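You operate a simulated robot arm through the tools that you are given. There is no shell and no other tool. Be economical: measure what you need, move in short steps, check, and stop when the job is done.

You run a simulated robot arm. Do the job below in one go: nothing can be reset, and whatever is moved stays where it is left.

Task
Fetch the blue housing from the top of the grey table and set it on the coiled chain there.

The check looks at the end state, three seconds after you hand in, the way a careful person would. Anything else that was tipped, shoved, dropped, spilled or broken makes it a failure.

Robot
A 6-joint arm with a two-finger parallel gripper, fixed in place. Base frame: the origin is at the foot of the arm, x ahead of it, y to its left, z up; the work surface is at about z = 0. Readings come in m, degrees, newtons and seconds.
With the tool pointing down near the work surface it reaches from about 0.14 to 0.58 m from the base axis. Its first joint turns from -66.0 to 66.0 degrees. Payload 2.1 kg.
Tool frame: the origin (TCP) lies between the finger pads and is the grasp point; the fingertips stand 0.03 m ahead of it; z points along the fingers, y is the line along which they close. Largest opening 0.094 m; finger width 0.028, thickness 0.01; the body of the gripper, 0.05 by 0.096 m, starts 0.055 m behind the TCP.
Orientation is told as [roll, pitch, yaw] about the base's x, y, z axes, in that order, counted from this pose: with the fingers straight down and closing along the base's y, the tool's x points along the base's -x, its y along +y and its z along -z.

Tools
- The arm moves only by the tool play_rows. Its argument "deltas" is one flat list of numbers, 5 for each row, row after row: the gripper command, from -1 (fully open) to 1 (shut), values between in proportion, then the shift along the tool's x, y, z in m, then the turn about the tool's z in degrees. In form: [hand, tx, ty, tz, spin, hand, tx, ty, tz, spin, ...]. A call has 1 to 10 rows; each row is the pose to reach, as a shift and turn from the pose commanded when the call began, along the tool's axes at that moment. Rows are played at 5 a second. More than 0.05 m and 8.6 degrees between two rows, or a gripper value outside its range, and nothing of the call is played. Where a pose cannot be reached the arm comes as near as it can. A force on the tool above 40 N (or 10 N above the force at the start of the call, whichever is more), or a blocked arm, ends the call early, and 0.2 s more pass. Each finger travels about 0.072 m/s and halts on what it meets, pressing with about 31 N; the grip force reading is that of the motor and also rises with nothing between the fingers. The clock runs only during rows and for 0.2 s after the last one: add rows that repeat a pose to give the fingers time. It gives the time, the measured TCP pose, the force on the tool (base axes), the opening and the grip force at its end, in the units of the frame above (readings bear some noise).
- Cameras (640 x 400 px; columns grow to the right, rows downward): "scene" is fixed at [0.0483, -0.3618, 0.4984]; the picture's right is [0.85, -0.52, 0.00], its down [-0.24, -0.39, -0.89] and it looks along [0.46, 0.76, -0.45] (base axes); focal length 358 px, centre (320, 200). "wrist" rides on the gripper at [0.076, 0.014, -0.102] in the tool frame; the picture's right is [-0.18, 0.98, 0.00], its down [-0.75, -0.14, -0.64] and it looks along [-0.63, -0.12, 0.77] (tool axes); focal length 243 px, centre (320, 200). There is no depth. A picture from a camera that has moved, and an enlarged one, comes with that camera's place and axes in the base frame and with its lens.
- snapshot(camera): a new picture of that camera. The clock stands still meanwhile.
- close_up(camera, box): a new picture of the part [left, top, right, bottom] of that camera's present view, enlarged. The clock stands still meanwhile.
- job_done(): hands the job in; it is judged then, once.

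Go step by step. Nothing tells you positions but the pictures and the camera data: compare them with the known pose of the tool, close in by small moves and look again before you grip or let go. The budget is 90 turns and 46 pictures, counting those below and the enlarged ones. Unless the task says otherwise, let go and move clear before handing in, and close with one line.

The tools are called after "Emit:" as name(argument=value, ...) on one line, values as JSON. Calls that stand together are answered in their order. play_rows: Moves the arm, as the interface text tells. Its arguments: {"type":"object","properties":{"deltas":{"type":"array"}},"required":["deltas"]} The other tools are called the same way: snapshot (camera) takes a picture; close_up (camera, box) takes an enlarged picture of a part of a camera's view; job_done () hands the job in.

At the start:

```text
clock: 0.0
position: [0.3778, -0.0155, 0.2936]
tool_rot: [0.0, -0.1, -0.1]
wrist_force: [-0.5, -0.1, 0.3]
opening: 0.0939
finger_force: 0.0
```

scene: 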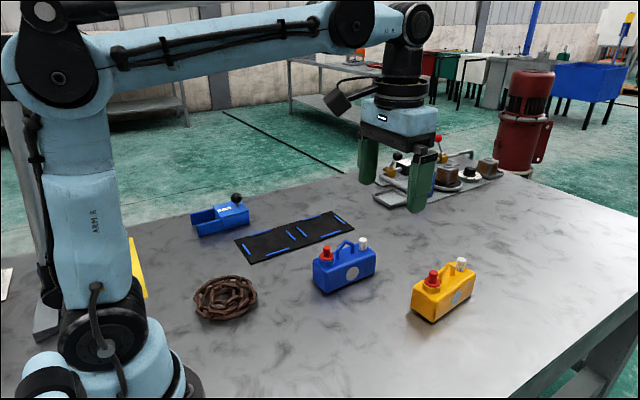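
wrist: 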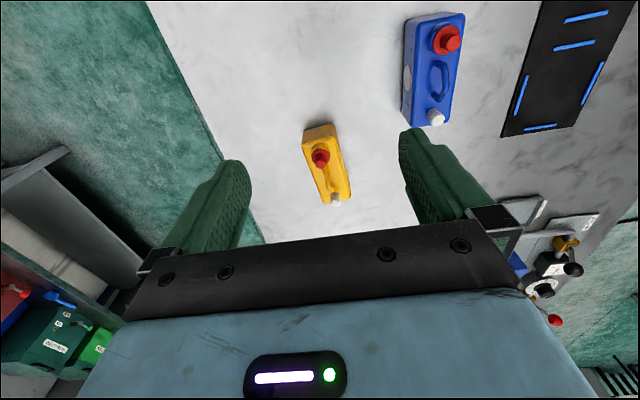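

I see a blue box with a handle and red/white knobs, a similar yellow one, another blue part with a black knob, and the coiled chain. I'll enlarge them to be sure which is the housing.

Emit:
close_up(camera="scene", box=[180, 180, 400, 330])

Emit:
close_up(camera="scene", box=[350, 120, 520, 220])

```text
2.67 times, centred on (290, 255) of scene
camera zoom: at [0.0483, -0.3618, 0.4984], right [0.85, -0.52, 0.0], down [-0.24, -0.39, -0.89], along [0.46, 0.76, -0.45], focal length 955 px, centre (400, 53)
```

zoom: 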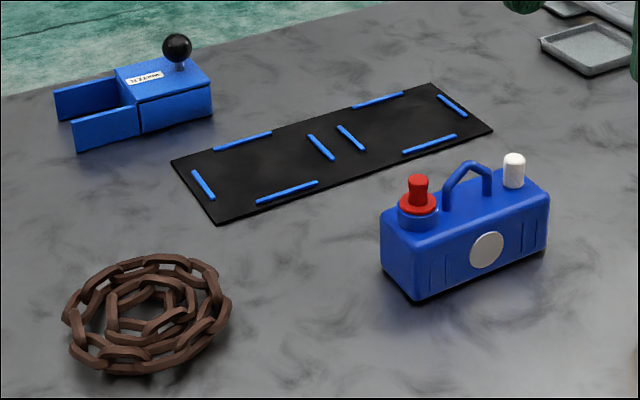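

```text
3.76 times, centred on (435, 170) of scene
camera zoom: at [0.0483, -0.3618, 0.4984], right [0.85, -0.52, 0.0], down [-0.24, -0.39, -0.89], along [0.46, 0.76, -0.45], focal length 1348 px, centre (-113, 313)
```

zoom: 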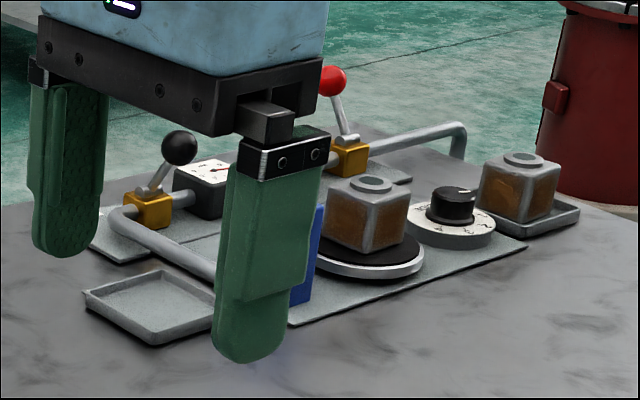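

The box with handle and knobs is the blue housing, about x 0.41, y 0.14, lying along x, with the chain around (0.165, 0.18). I'll move above the housing and look.

Emit:
play_rows(deltas=[-1, -0.01, 0.04, 0.01, 0, -1, -0.02, 0.08, 0.02, 0, -1, -0.03, 0.12, 0.04, 0, -1, -0.034, 0.1535, 0.07, 0, -1, -0.034, 0.1535, 0.09, 0, -1, -0.034, 0.1535, 0.09, 0])

Emit:
snapshot(camera="wrist")

Emit:
snapshot(camera="scene")

```text
clock: 1.4
position: [0.4124, 0.1376, 0.2028]
tool_rot: [-0.1, 0.0, 0.0]
wrist_force: [0.1, -0.9, 0.5]
opening: 0.094
finger_force: 0.1
```

```text
41 pictures are left
camera wrist: at [0.3357, 0.152, 0.3038], right [0.18, 0.98, 0.0], down [0.75, -0.14, 0.64], along [0.63, -0.12, -0.77], focal length 243 px, centre (320, 200)
```

wrist: 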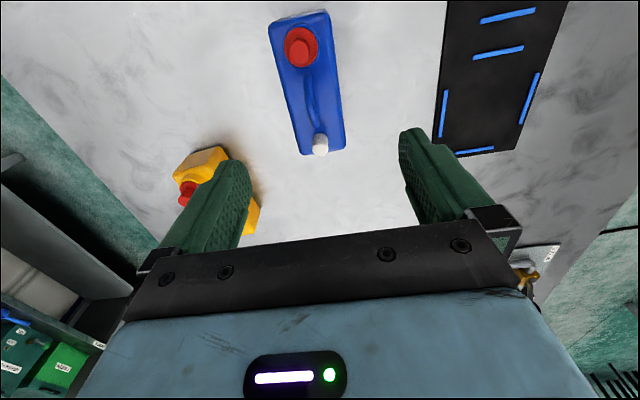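

```text
40 pictures are left
```

scene: 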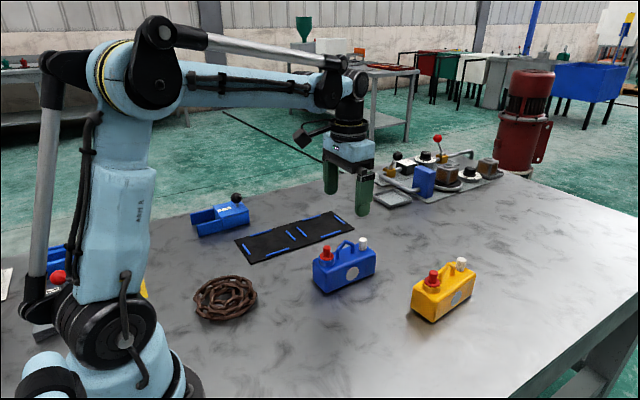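

The housing sits at about (0.406, 0.132) with roughly no yaw. I'll descend partway over it and check centring.

Emit:
play_rows(deltas=[-1, 0.003, -0.002, 0.03, 0, -1, 0.006, -0.005, 0.06, 0, -1, 0.006, -0.005, 0.088, 0, -1, 0.006, -0.005, 0.088, 0])

Emit:
snapshot(camera="wrist")

Emit:
close_up(camera="scene", box=[270, 170, 430, 310])

```text
clock: 2.4
position: [0.4058, 0.1318, 0.1146]
tool_rot: [0.1, -0.1, 0.0]
wrist_force: [0.3, -1.2, 0.2]
opening: 0.094
finger_force: 0.0
```

```text
39 pictures are left
camera wrist: at [0.3294, 0.1465, 0.2165], right [0.18, 0.98, 0.0], down [0.75, -0.14, 0.64], along [0.63, -0.12, -0.77], focal length 243 px, centre (320, 200)
```

wrist: 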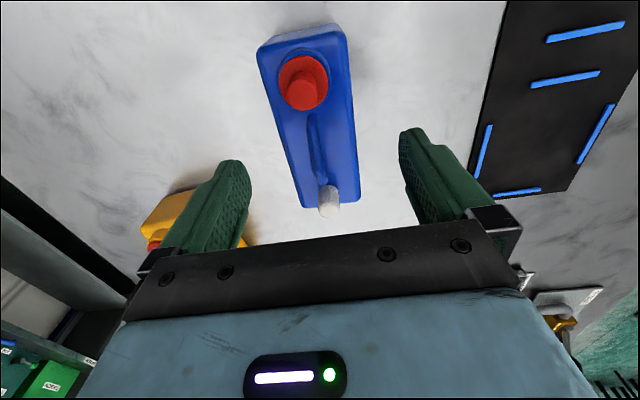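

```text
2.86 times, centred on (350, 240) of scene
camera zoom: at [0.0483, -0.3618, 0.4984], right [0.85, -0.52, 0.0], down [-0.24, -0.39, -0.89], along [0.46, 0.76, -0.45], focal length 1023 px, centre (234, 86)
```

zoom: 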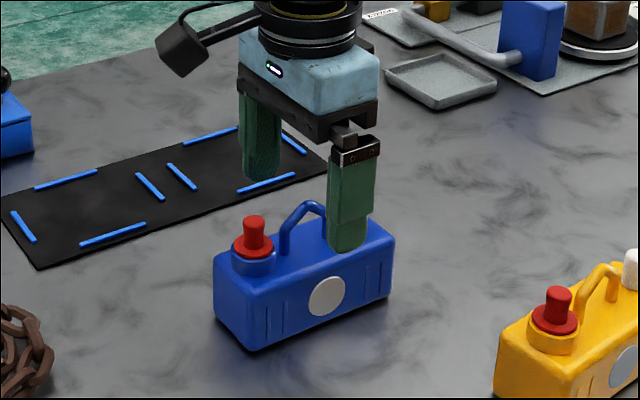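

Centring agrees: housing centre is about (0.405, 0.132), right under the TCP. I'll go down to z ≈ 0.048 and look before closing.

Emit:
play_rows(deltas=[-1, 0, 0, 0.02, 0, -1, 0, 0, 0.04, 0, -1, 0, 0, 0.056, 0, -1, 0, 0, 0.067, 0, -1, 0, 0, 0.067, 0])

Emit:
close_up(camera="scene", box=[270, 170, 430, 310])

```text
clock: 3.6
position: [0.407, 0.1341, 0.0475]
tool_rot: [0.0, -0.1, -0.1]
wrist_force: [-0.7, 0.7, -0.4]
opening: 0.0939
finger_force: 0.2
```

```text
2.86 times, centred on (350, 240) of scene
camera zoom: at [0.0483, -0.3618, 0.4984], right [0.85, -0.52, 0.0], down [-0.24, -0.39, -0.89], along [0.46, 0.76, -0.45], focal length 1023 px, centre (234, 86)
```

zoom: 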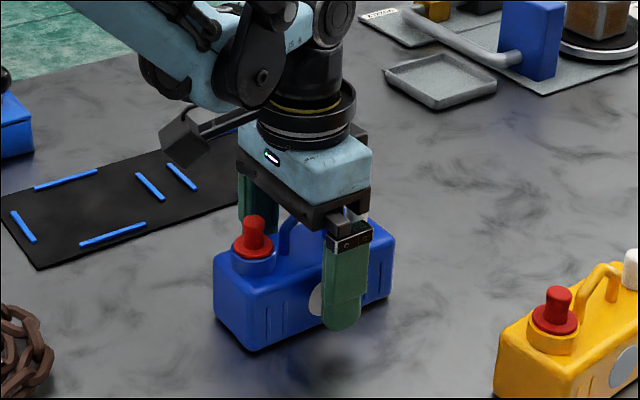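

The fingers straddle the housing cleanly. I'll close on it.

Emit:
play_rows(deltas=[0, 0, 0, 0, 0, 1, 0, 0, 0, 0, 1, 0, 0, 0, 0, 1, 0, 0, 0, 0, 1, 0, 0, 0, 0, 1, 0, 0, 0, 0])

```text
clock: 5.0
position: [0.4068, 0.1336, 0.047]
tool_rot: [0.0, -0.1, 0.0]
wrist_force: [0.1, -0.1, 0.7]
opening: 0.0605
finger_force: 31.1
```

It holds at 0.06 m opening with full grip force. I'll lift straight up.

Emit:
play_rows(deltas=[1, 0, 0, -0.015, 0, 1, 0, 0, -0.04, 0, 1, 0, 0, -0.075, 0, 1, 0, 0, -0.11, 0, 1, 0, 0, -0.11, 0])

Emit:
snapshot(camera="scene")

Emit:
close_up(camera="scene", box=[160, 250, 290, 340])

```text
clock: 6.2
position: [0.405, 0.1346, 0.1581]
tool_rot: [0.0, 0.0, 0.0]
wrist_force: [-0.1, 0.4, -4.2]
opening: 0.0604
finger_force: 31.4
```

```text
36 pictures are left
```

scene: 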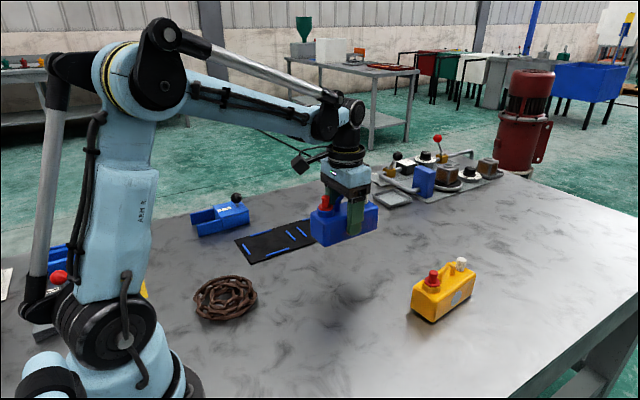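

```text
4.44 times, centred on (225, 295) of scene
camera zoom: at [0.0484, -0.3618, 0.4984], right [0.85, -0.52, 0.0], down [-0.24, -0.39, -0.89], along [0.46, 0.76, -0.45], focal length 1591 px, centre (742, -222)
```

zoom: 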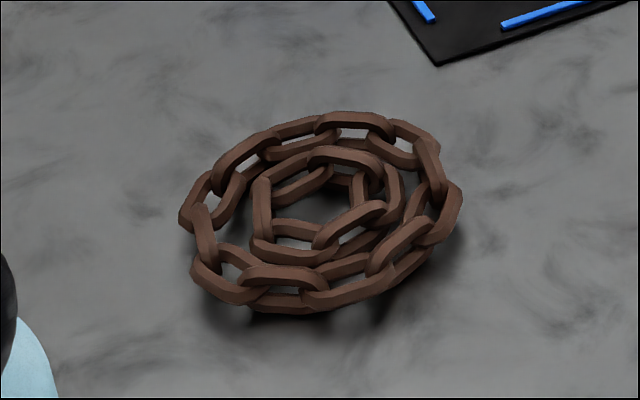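

The housing is held and the coil centre is about (0.168, 0.193), radius 0.06. I'll carry it over there at this height.

Emit:
play_rows(deltas=[1, 0.015, 0.004, 0, 0, 1, 0.045, 0.011, 0, 0, 1, 0.075, 0.018, 0, 0, 1, 0.105, 0.026, 0, 0, 1, 0.135, 0.033, 0, 0, 1, 0.165, 0.04, 0, 0, 1, 0.195, 0.048, 0, 0, 1, 0.222, 0.055, 0, 0, 1, 0.237, 0.059, 0, 0, 1, 0.237, 0.059, 0, 0])

Emit:
snapshot(camera="scene")

Emit:
snapshot(camera="wrist")

```text
clock: 8.4
position: [0.1684, 0.1918, 0.1558]
tool_rot: [-0.1, 0.0, 0.0]
wrist_force: [-0.8, 0.7, -5.2]
opening: 0.0599
finger_force: 30.9
```

```text
34 pictures are left
```

scene: 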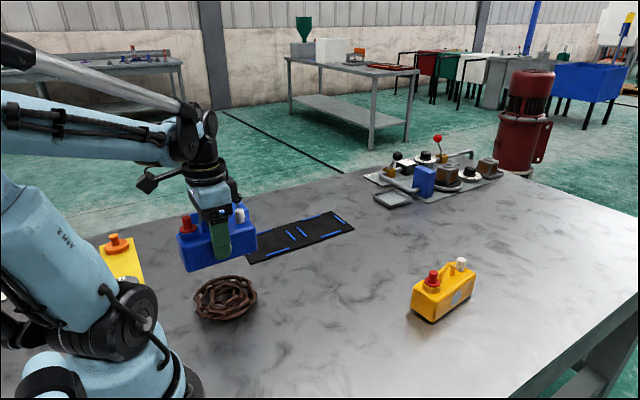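

```text
33 pictures are left
camera wrist: at [0.0923, 0.2061, 0.2576], right [0.18, 0.98, 0.0], down [0.75, -0.14, 0.64], along [0.63, -0.12, -0.77], focal length 243 px, centre (320, 200)
```

wrist: 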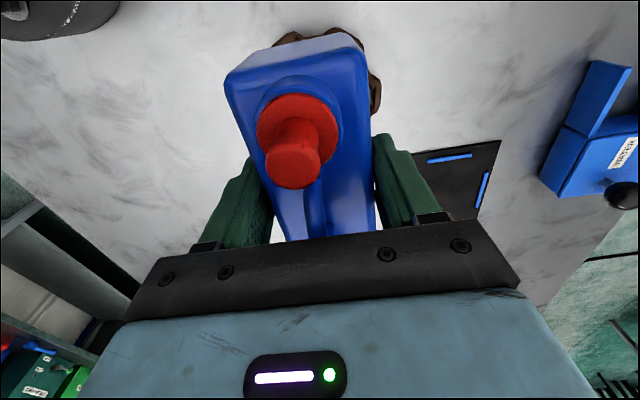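

The chain seen past the housing puts its centre at about (0.17, 0.19), so the housing is right above. I'll go down to leave a small gap and look.

Emit:
play_rows(deltas=[1, 0, 0, 0.02, 0, 1, 0, 0, 0.04, 0, 1, 0, 0, 0.056, 0, 1, 0, 0, 0.062, 0, 1, 0, 0, 0.062, 0])

Emit:
close_up(camera="scene", box=[150, 200, 310, 340])

```text
clock: 9.6
position: [0.169, 0.1921, 0.0949]
tool_rot: [0.0, 0.0, 0.0]
wrist_force: [0.4, -0.8, -4.8]
opening: 0.0605
finger_force: 31.5
```

```text
2.86 times, centred on (230, 270) of scene
camera zoom: at [0.0484, -0.3618, 0.4984], right [0.85, -0.52, 0.0], down [-0.24, -0.39, -0.89], along [0.46, 0.76, -0.45], focal length 1023 px, centre (577, 0)
```

zoom: 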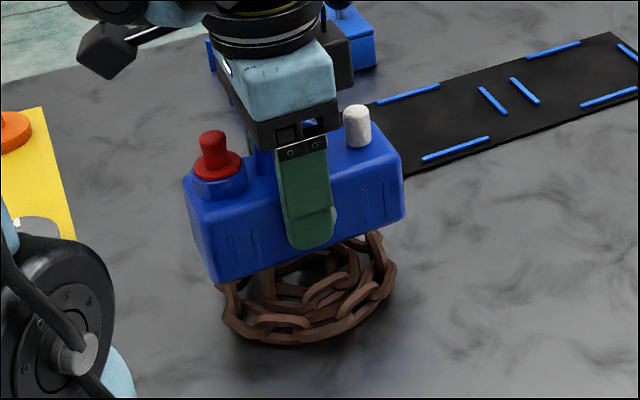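

The housing appears a little behind the coil centre in this view, so I'll shift about 6 mm toward −y and lower some more.

Emit:
play_rows(deltas=[1, 0, -0.006, 0, 0, 1, 0, -0.006, 0.006, 0, 1, 0, -0.006, 0.012, 0, 1, 0, -0.006, 0.012, 0])

Emit:
close_up(camera="scene", box=[170, 240, 290, 330])

```text
clock: 10.6
position: [0.1681, 0.186, 0.0846]
tool_rot: [-0.1, -0.1, -0.1]
wrist_force: [0.3, -0.4, -4.3]
opening: 0.06
finger_force: 31.3
```

```text
4.44 times, centred on (230, 285) of scene
camera zoom: at [0.0484, -0.3618, 0.4984], right [0.85, -0.52, 0.0], down [-0.24, -0.39, -0.89], along [0.46, 0.76, -0.45], focal length 1591 px, centre (720, -178)
```

zoom: 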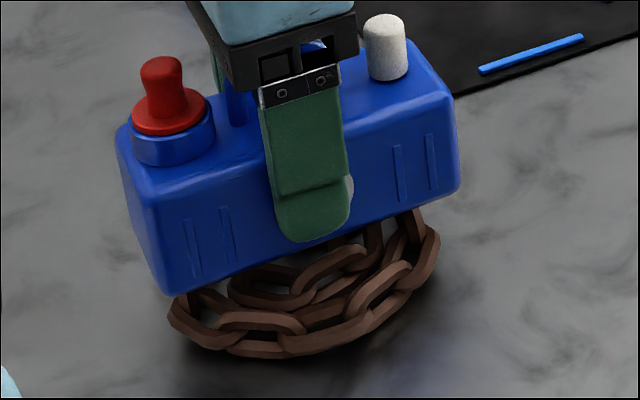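

The lateral fit is now good with roughly a 1 cm gap. I'll lower in small steps and watch the force.

Emit:
play_rows(deltas=[1, 0, 0, 0.002, 0, 1, 0, 0, 0.004, 0, 1, 0, 0, 0.006, 0, 1, 0, 0, 0.006, 0])

```text
clock: 11.6
position: [0.1683, 0.1859, 0.0783]
tool_rot: [0.1, 0.1, -0.1]
wrist_force: [-0.4, -0.8, -4.5]
opening: 0.0604
finger_force: 31.2
```

No contact yet; the housing bottom is at about 0.031. I'll lower a few mm more.

Emit:
play_rows(deltas=[1, 0, 0, 0.0015, 0, 1, 0, 0, 0.003, 0, 1, 0, 0, 0.003, 0])

Emit:
close_up(camera="scene", box=[170, 240, 290, 330])

```text
clock: 12.4
position: [0.1688, 0.1856, 0.0747]
tool_rot: [0.0, 0.0, -0.1]
wrist_force: [-0.3, 0.1, -4.6]
opening: 0.06
finger_force: 31.2
```

```text
4.44 times, centred on (230, 285) of scene
camera zoom: at [0.0484, -0.3618, 0.4984], right [0.85, -0.52, 0.0], down [-0.24, -0.39, -0.89], along [0.46, 0.76, -0.45], focal length 1591 px, centre (720, -178)
```

zoom: 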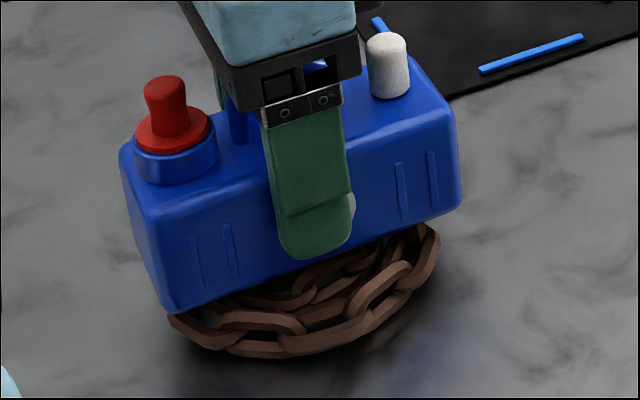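

Still a small gap, so I'll continue in 1 mm steps.

Emit:
play_rows(deltas=[1, 0, 0, 0.001, 0, 1, 0, 0, 0.002, 0, 1, 0, 0, 0.003, 0, 1, 0, 0, 0.003, 0])

```text
clock: 13.4
position: [0.1693, 0.185, 0.0713]
tool_rot: [-0.1, 0.0, 0.0]
wrist_force: [-5.4, -7.7, 30.1]
opening: 0.0604
finger_force: 30.9
```

Contact: the upward force shows the housing is resting on the chain. I'll ease the pressure by about 1 mm and check.

Emit:
play_rows(deltas=[1, 0, 0, -0.0008, 0, 1, 0, 0, -0.0008, 0])

Emit:
close_up(camera="scene", box=[170, 240, 290, 330])

Emit:
snapshot(camera="wrist")

```text
clock: 14.0
position: [0.1694, 0.1858, 0.0732]
tool_rot: [0.2, 0.0, 0.1]
wrist_force: [0.1, 0.6, -5.2]
opening: 0.0601
finger_force: 31.2
```

```text
4.44 times, centred on (230, 285) of scene
camera zoom: at [0.0484, -0.3618, 0.4984], right [0.85, -0.52, 0.0], down [-0.24, -0.39, -0.89], along [0.46, 0.76, -0.45], focal length 1591 px, centre (720, -178)
```

zoom: 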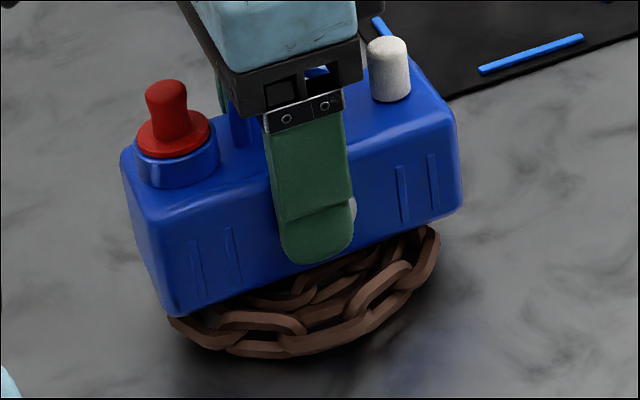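

```text
28 pictures are left
camera wrist: at [0.0926, 0.2003, 0.1735], right [0.18, 0.98, 0.0], down [0.75, -0.14, 0.64], along [0.63, -0.12, -0.77], focal length 243 px, centre (320, 200)
```

wrist: 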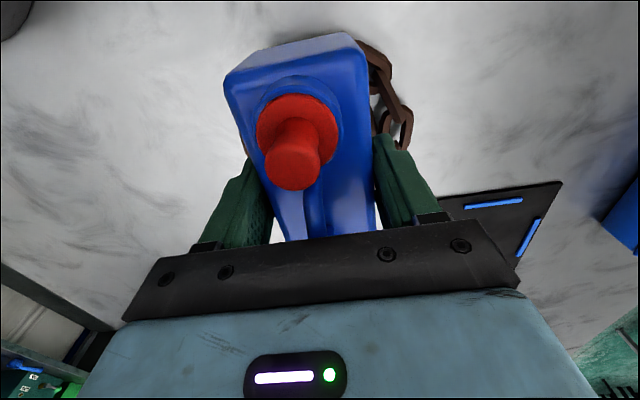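

Centred well, with chain showing evenly on both sides. I'll touch down by half a millimetre and open slowly, then check.

Emit:
play_rows(deltas=[1, 0, 0, 0.0005, 0, 0.2, 0, 0, 0.0005, 0, 0, 0, 0, 0.0005, 0, -0.3, 0, 0, 0.0005, 0, -0.6, 0, 0, 0.0005, 0, -1, 0, 0, 0.0005, 0, -1, 0, 0, 0.0005, 0])

Emit:
close_up(camera="scene", box=[170, 240, 290, 330])

```text
clock: 15.6
position: [0.1679, 0.1856, 0.0707]
tool_rot: [-0.1, 0.1, 0.0]
wrist_force: [-0.6, 0.0, -0.7]
opening: 0.0939
finger_force: 0.0
```

```text
4.44 times, centred on (230, 285) of scene
camera zoom: at [0.0483, -0.3618, 0.4984], right [0.85, -0.52, 0.0], down [-0.24, -0.39, -0.89], along [0.46, 0.76, -0.45], focal length 1591 px, centre (720, -178)
```

zoom: 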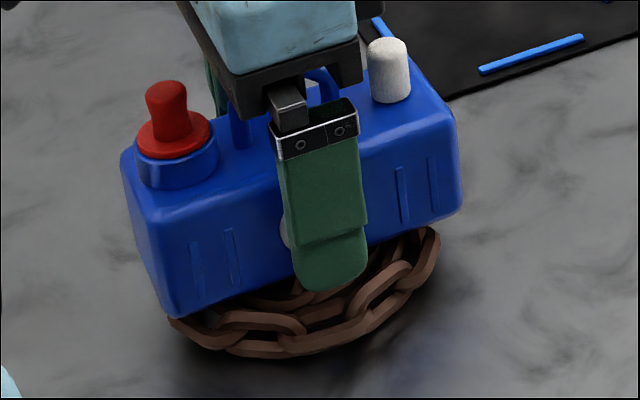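

The housing stays upright on the coil after release. I'll rise straight up and check.

Emit:
play_rows(deltas=[-1, 0, 0, -0.015, 0, -1, 0, 0, -0.04, 0, -1, 0, 0, -0.075, 0, -1, 0, 0, -0.115, 0, -1, 0, 0, -0.15, 0, -1, 0, 0, -0.15, 0])

Emit:
snapshot(camera="scene")

Emit:
close_up(camera="scene", box=[170, 240, 290, 330])

```text
clock: 17.0
position: [0.1693, 0.1833, 0.2229]
tool_rot: [0.0, 0.0, 0.0]
wrist_force: [0.3, -0.2, -0.3]
opening: 0.094
finger_force: 0.0
```

```text
26 pictures are left
```

scene: 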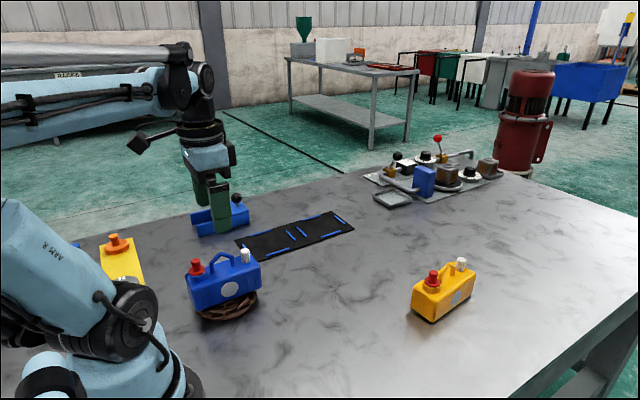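

```text
4.44 times, centred on (230, 285) of scene
camera zoom: at [0.0483, -0.3618, 0.4984], right [0.85, -0.52, 0.0], down [-0.24, -0.39, -0.89], along [0.46, 0.76, -0.45], focal length 1591 px, centre (720, -178)
```

zoom: 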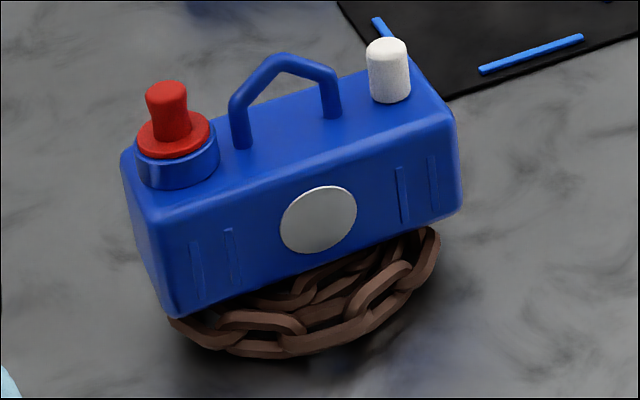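

The housing rests level and still on the chain, the gripper is clear, and nothing else has moved. I'm handing in.

Emit:
job_done()

```text
The job is handed in.
```

The blue housing is on the coiled chain, released and sitting upright, with the arm clear and nothing else visibly moved.
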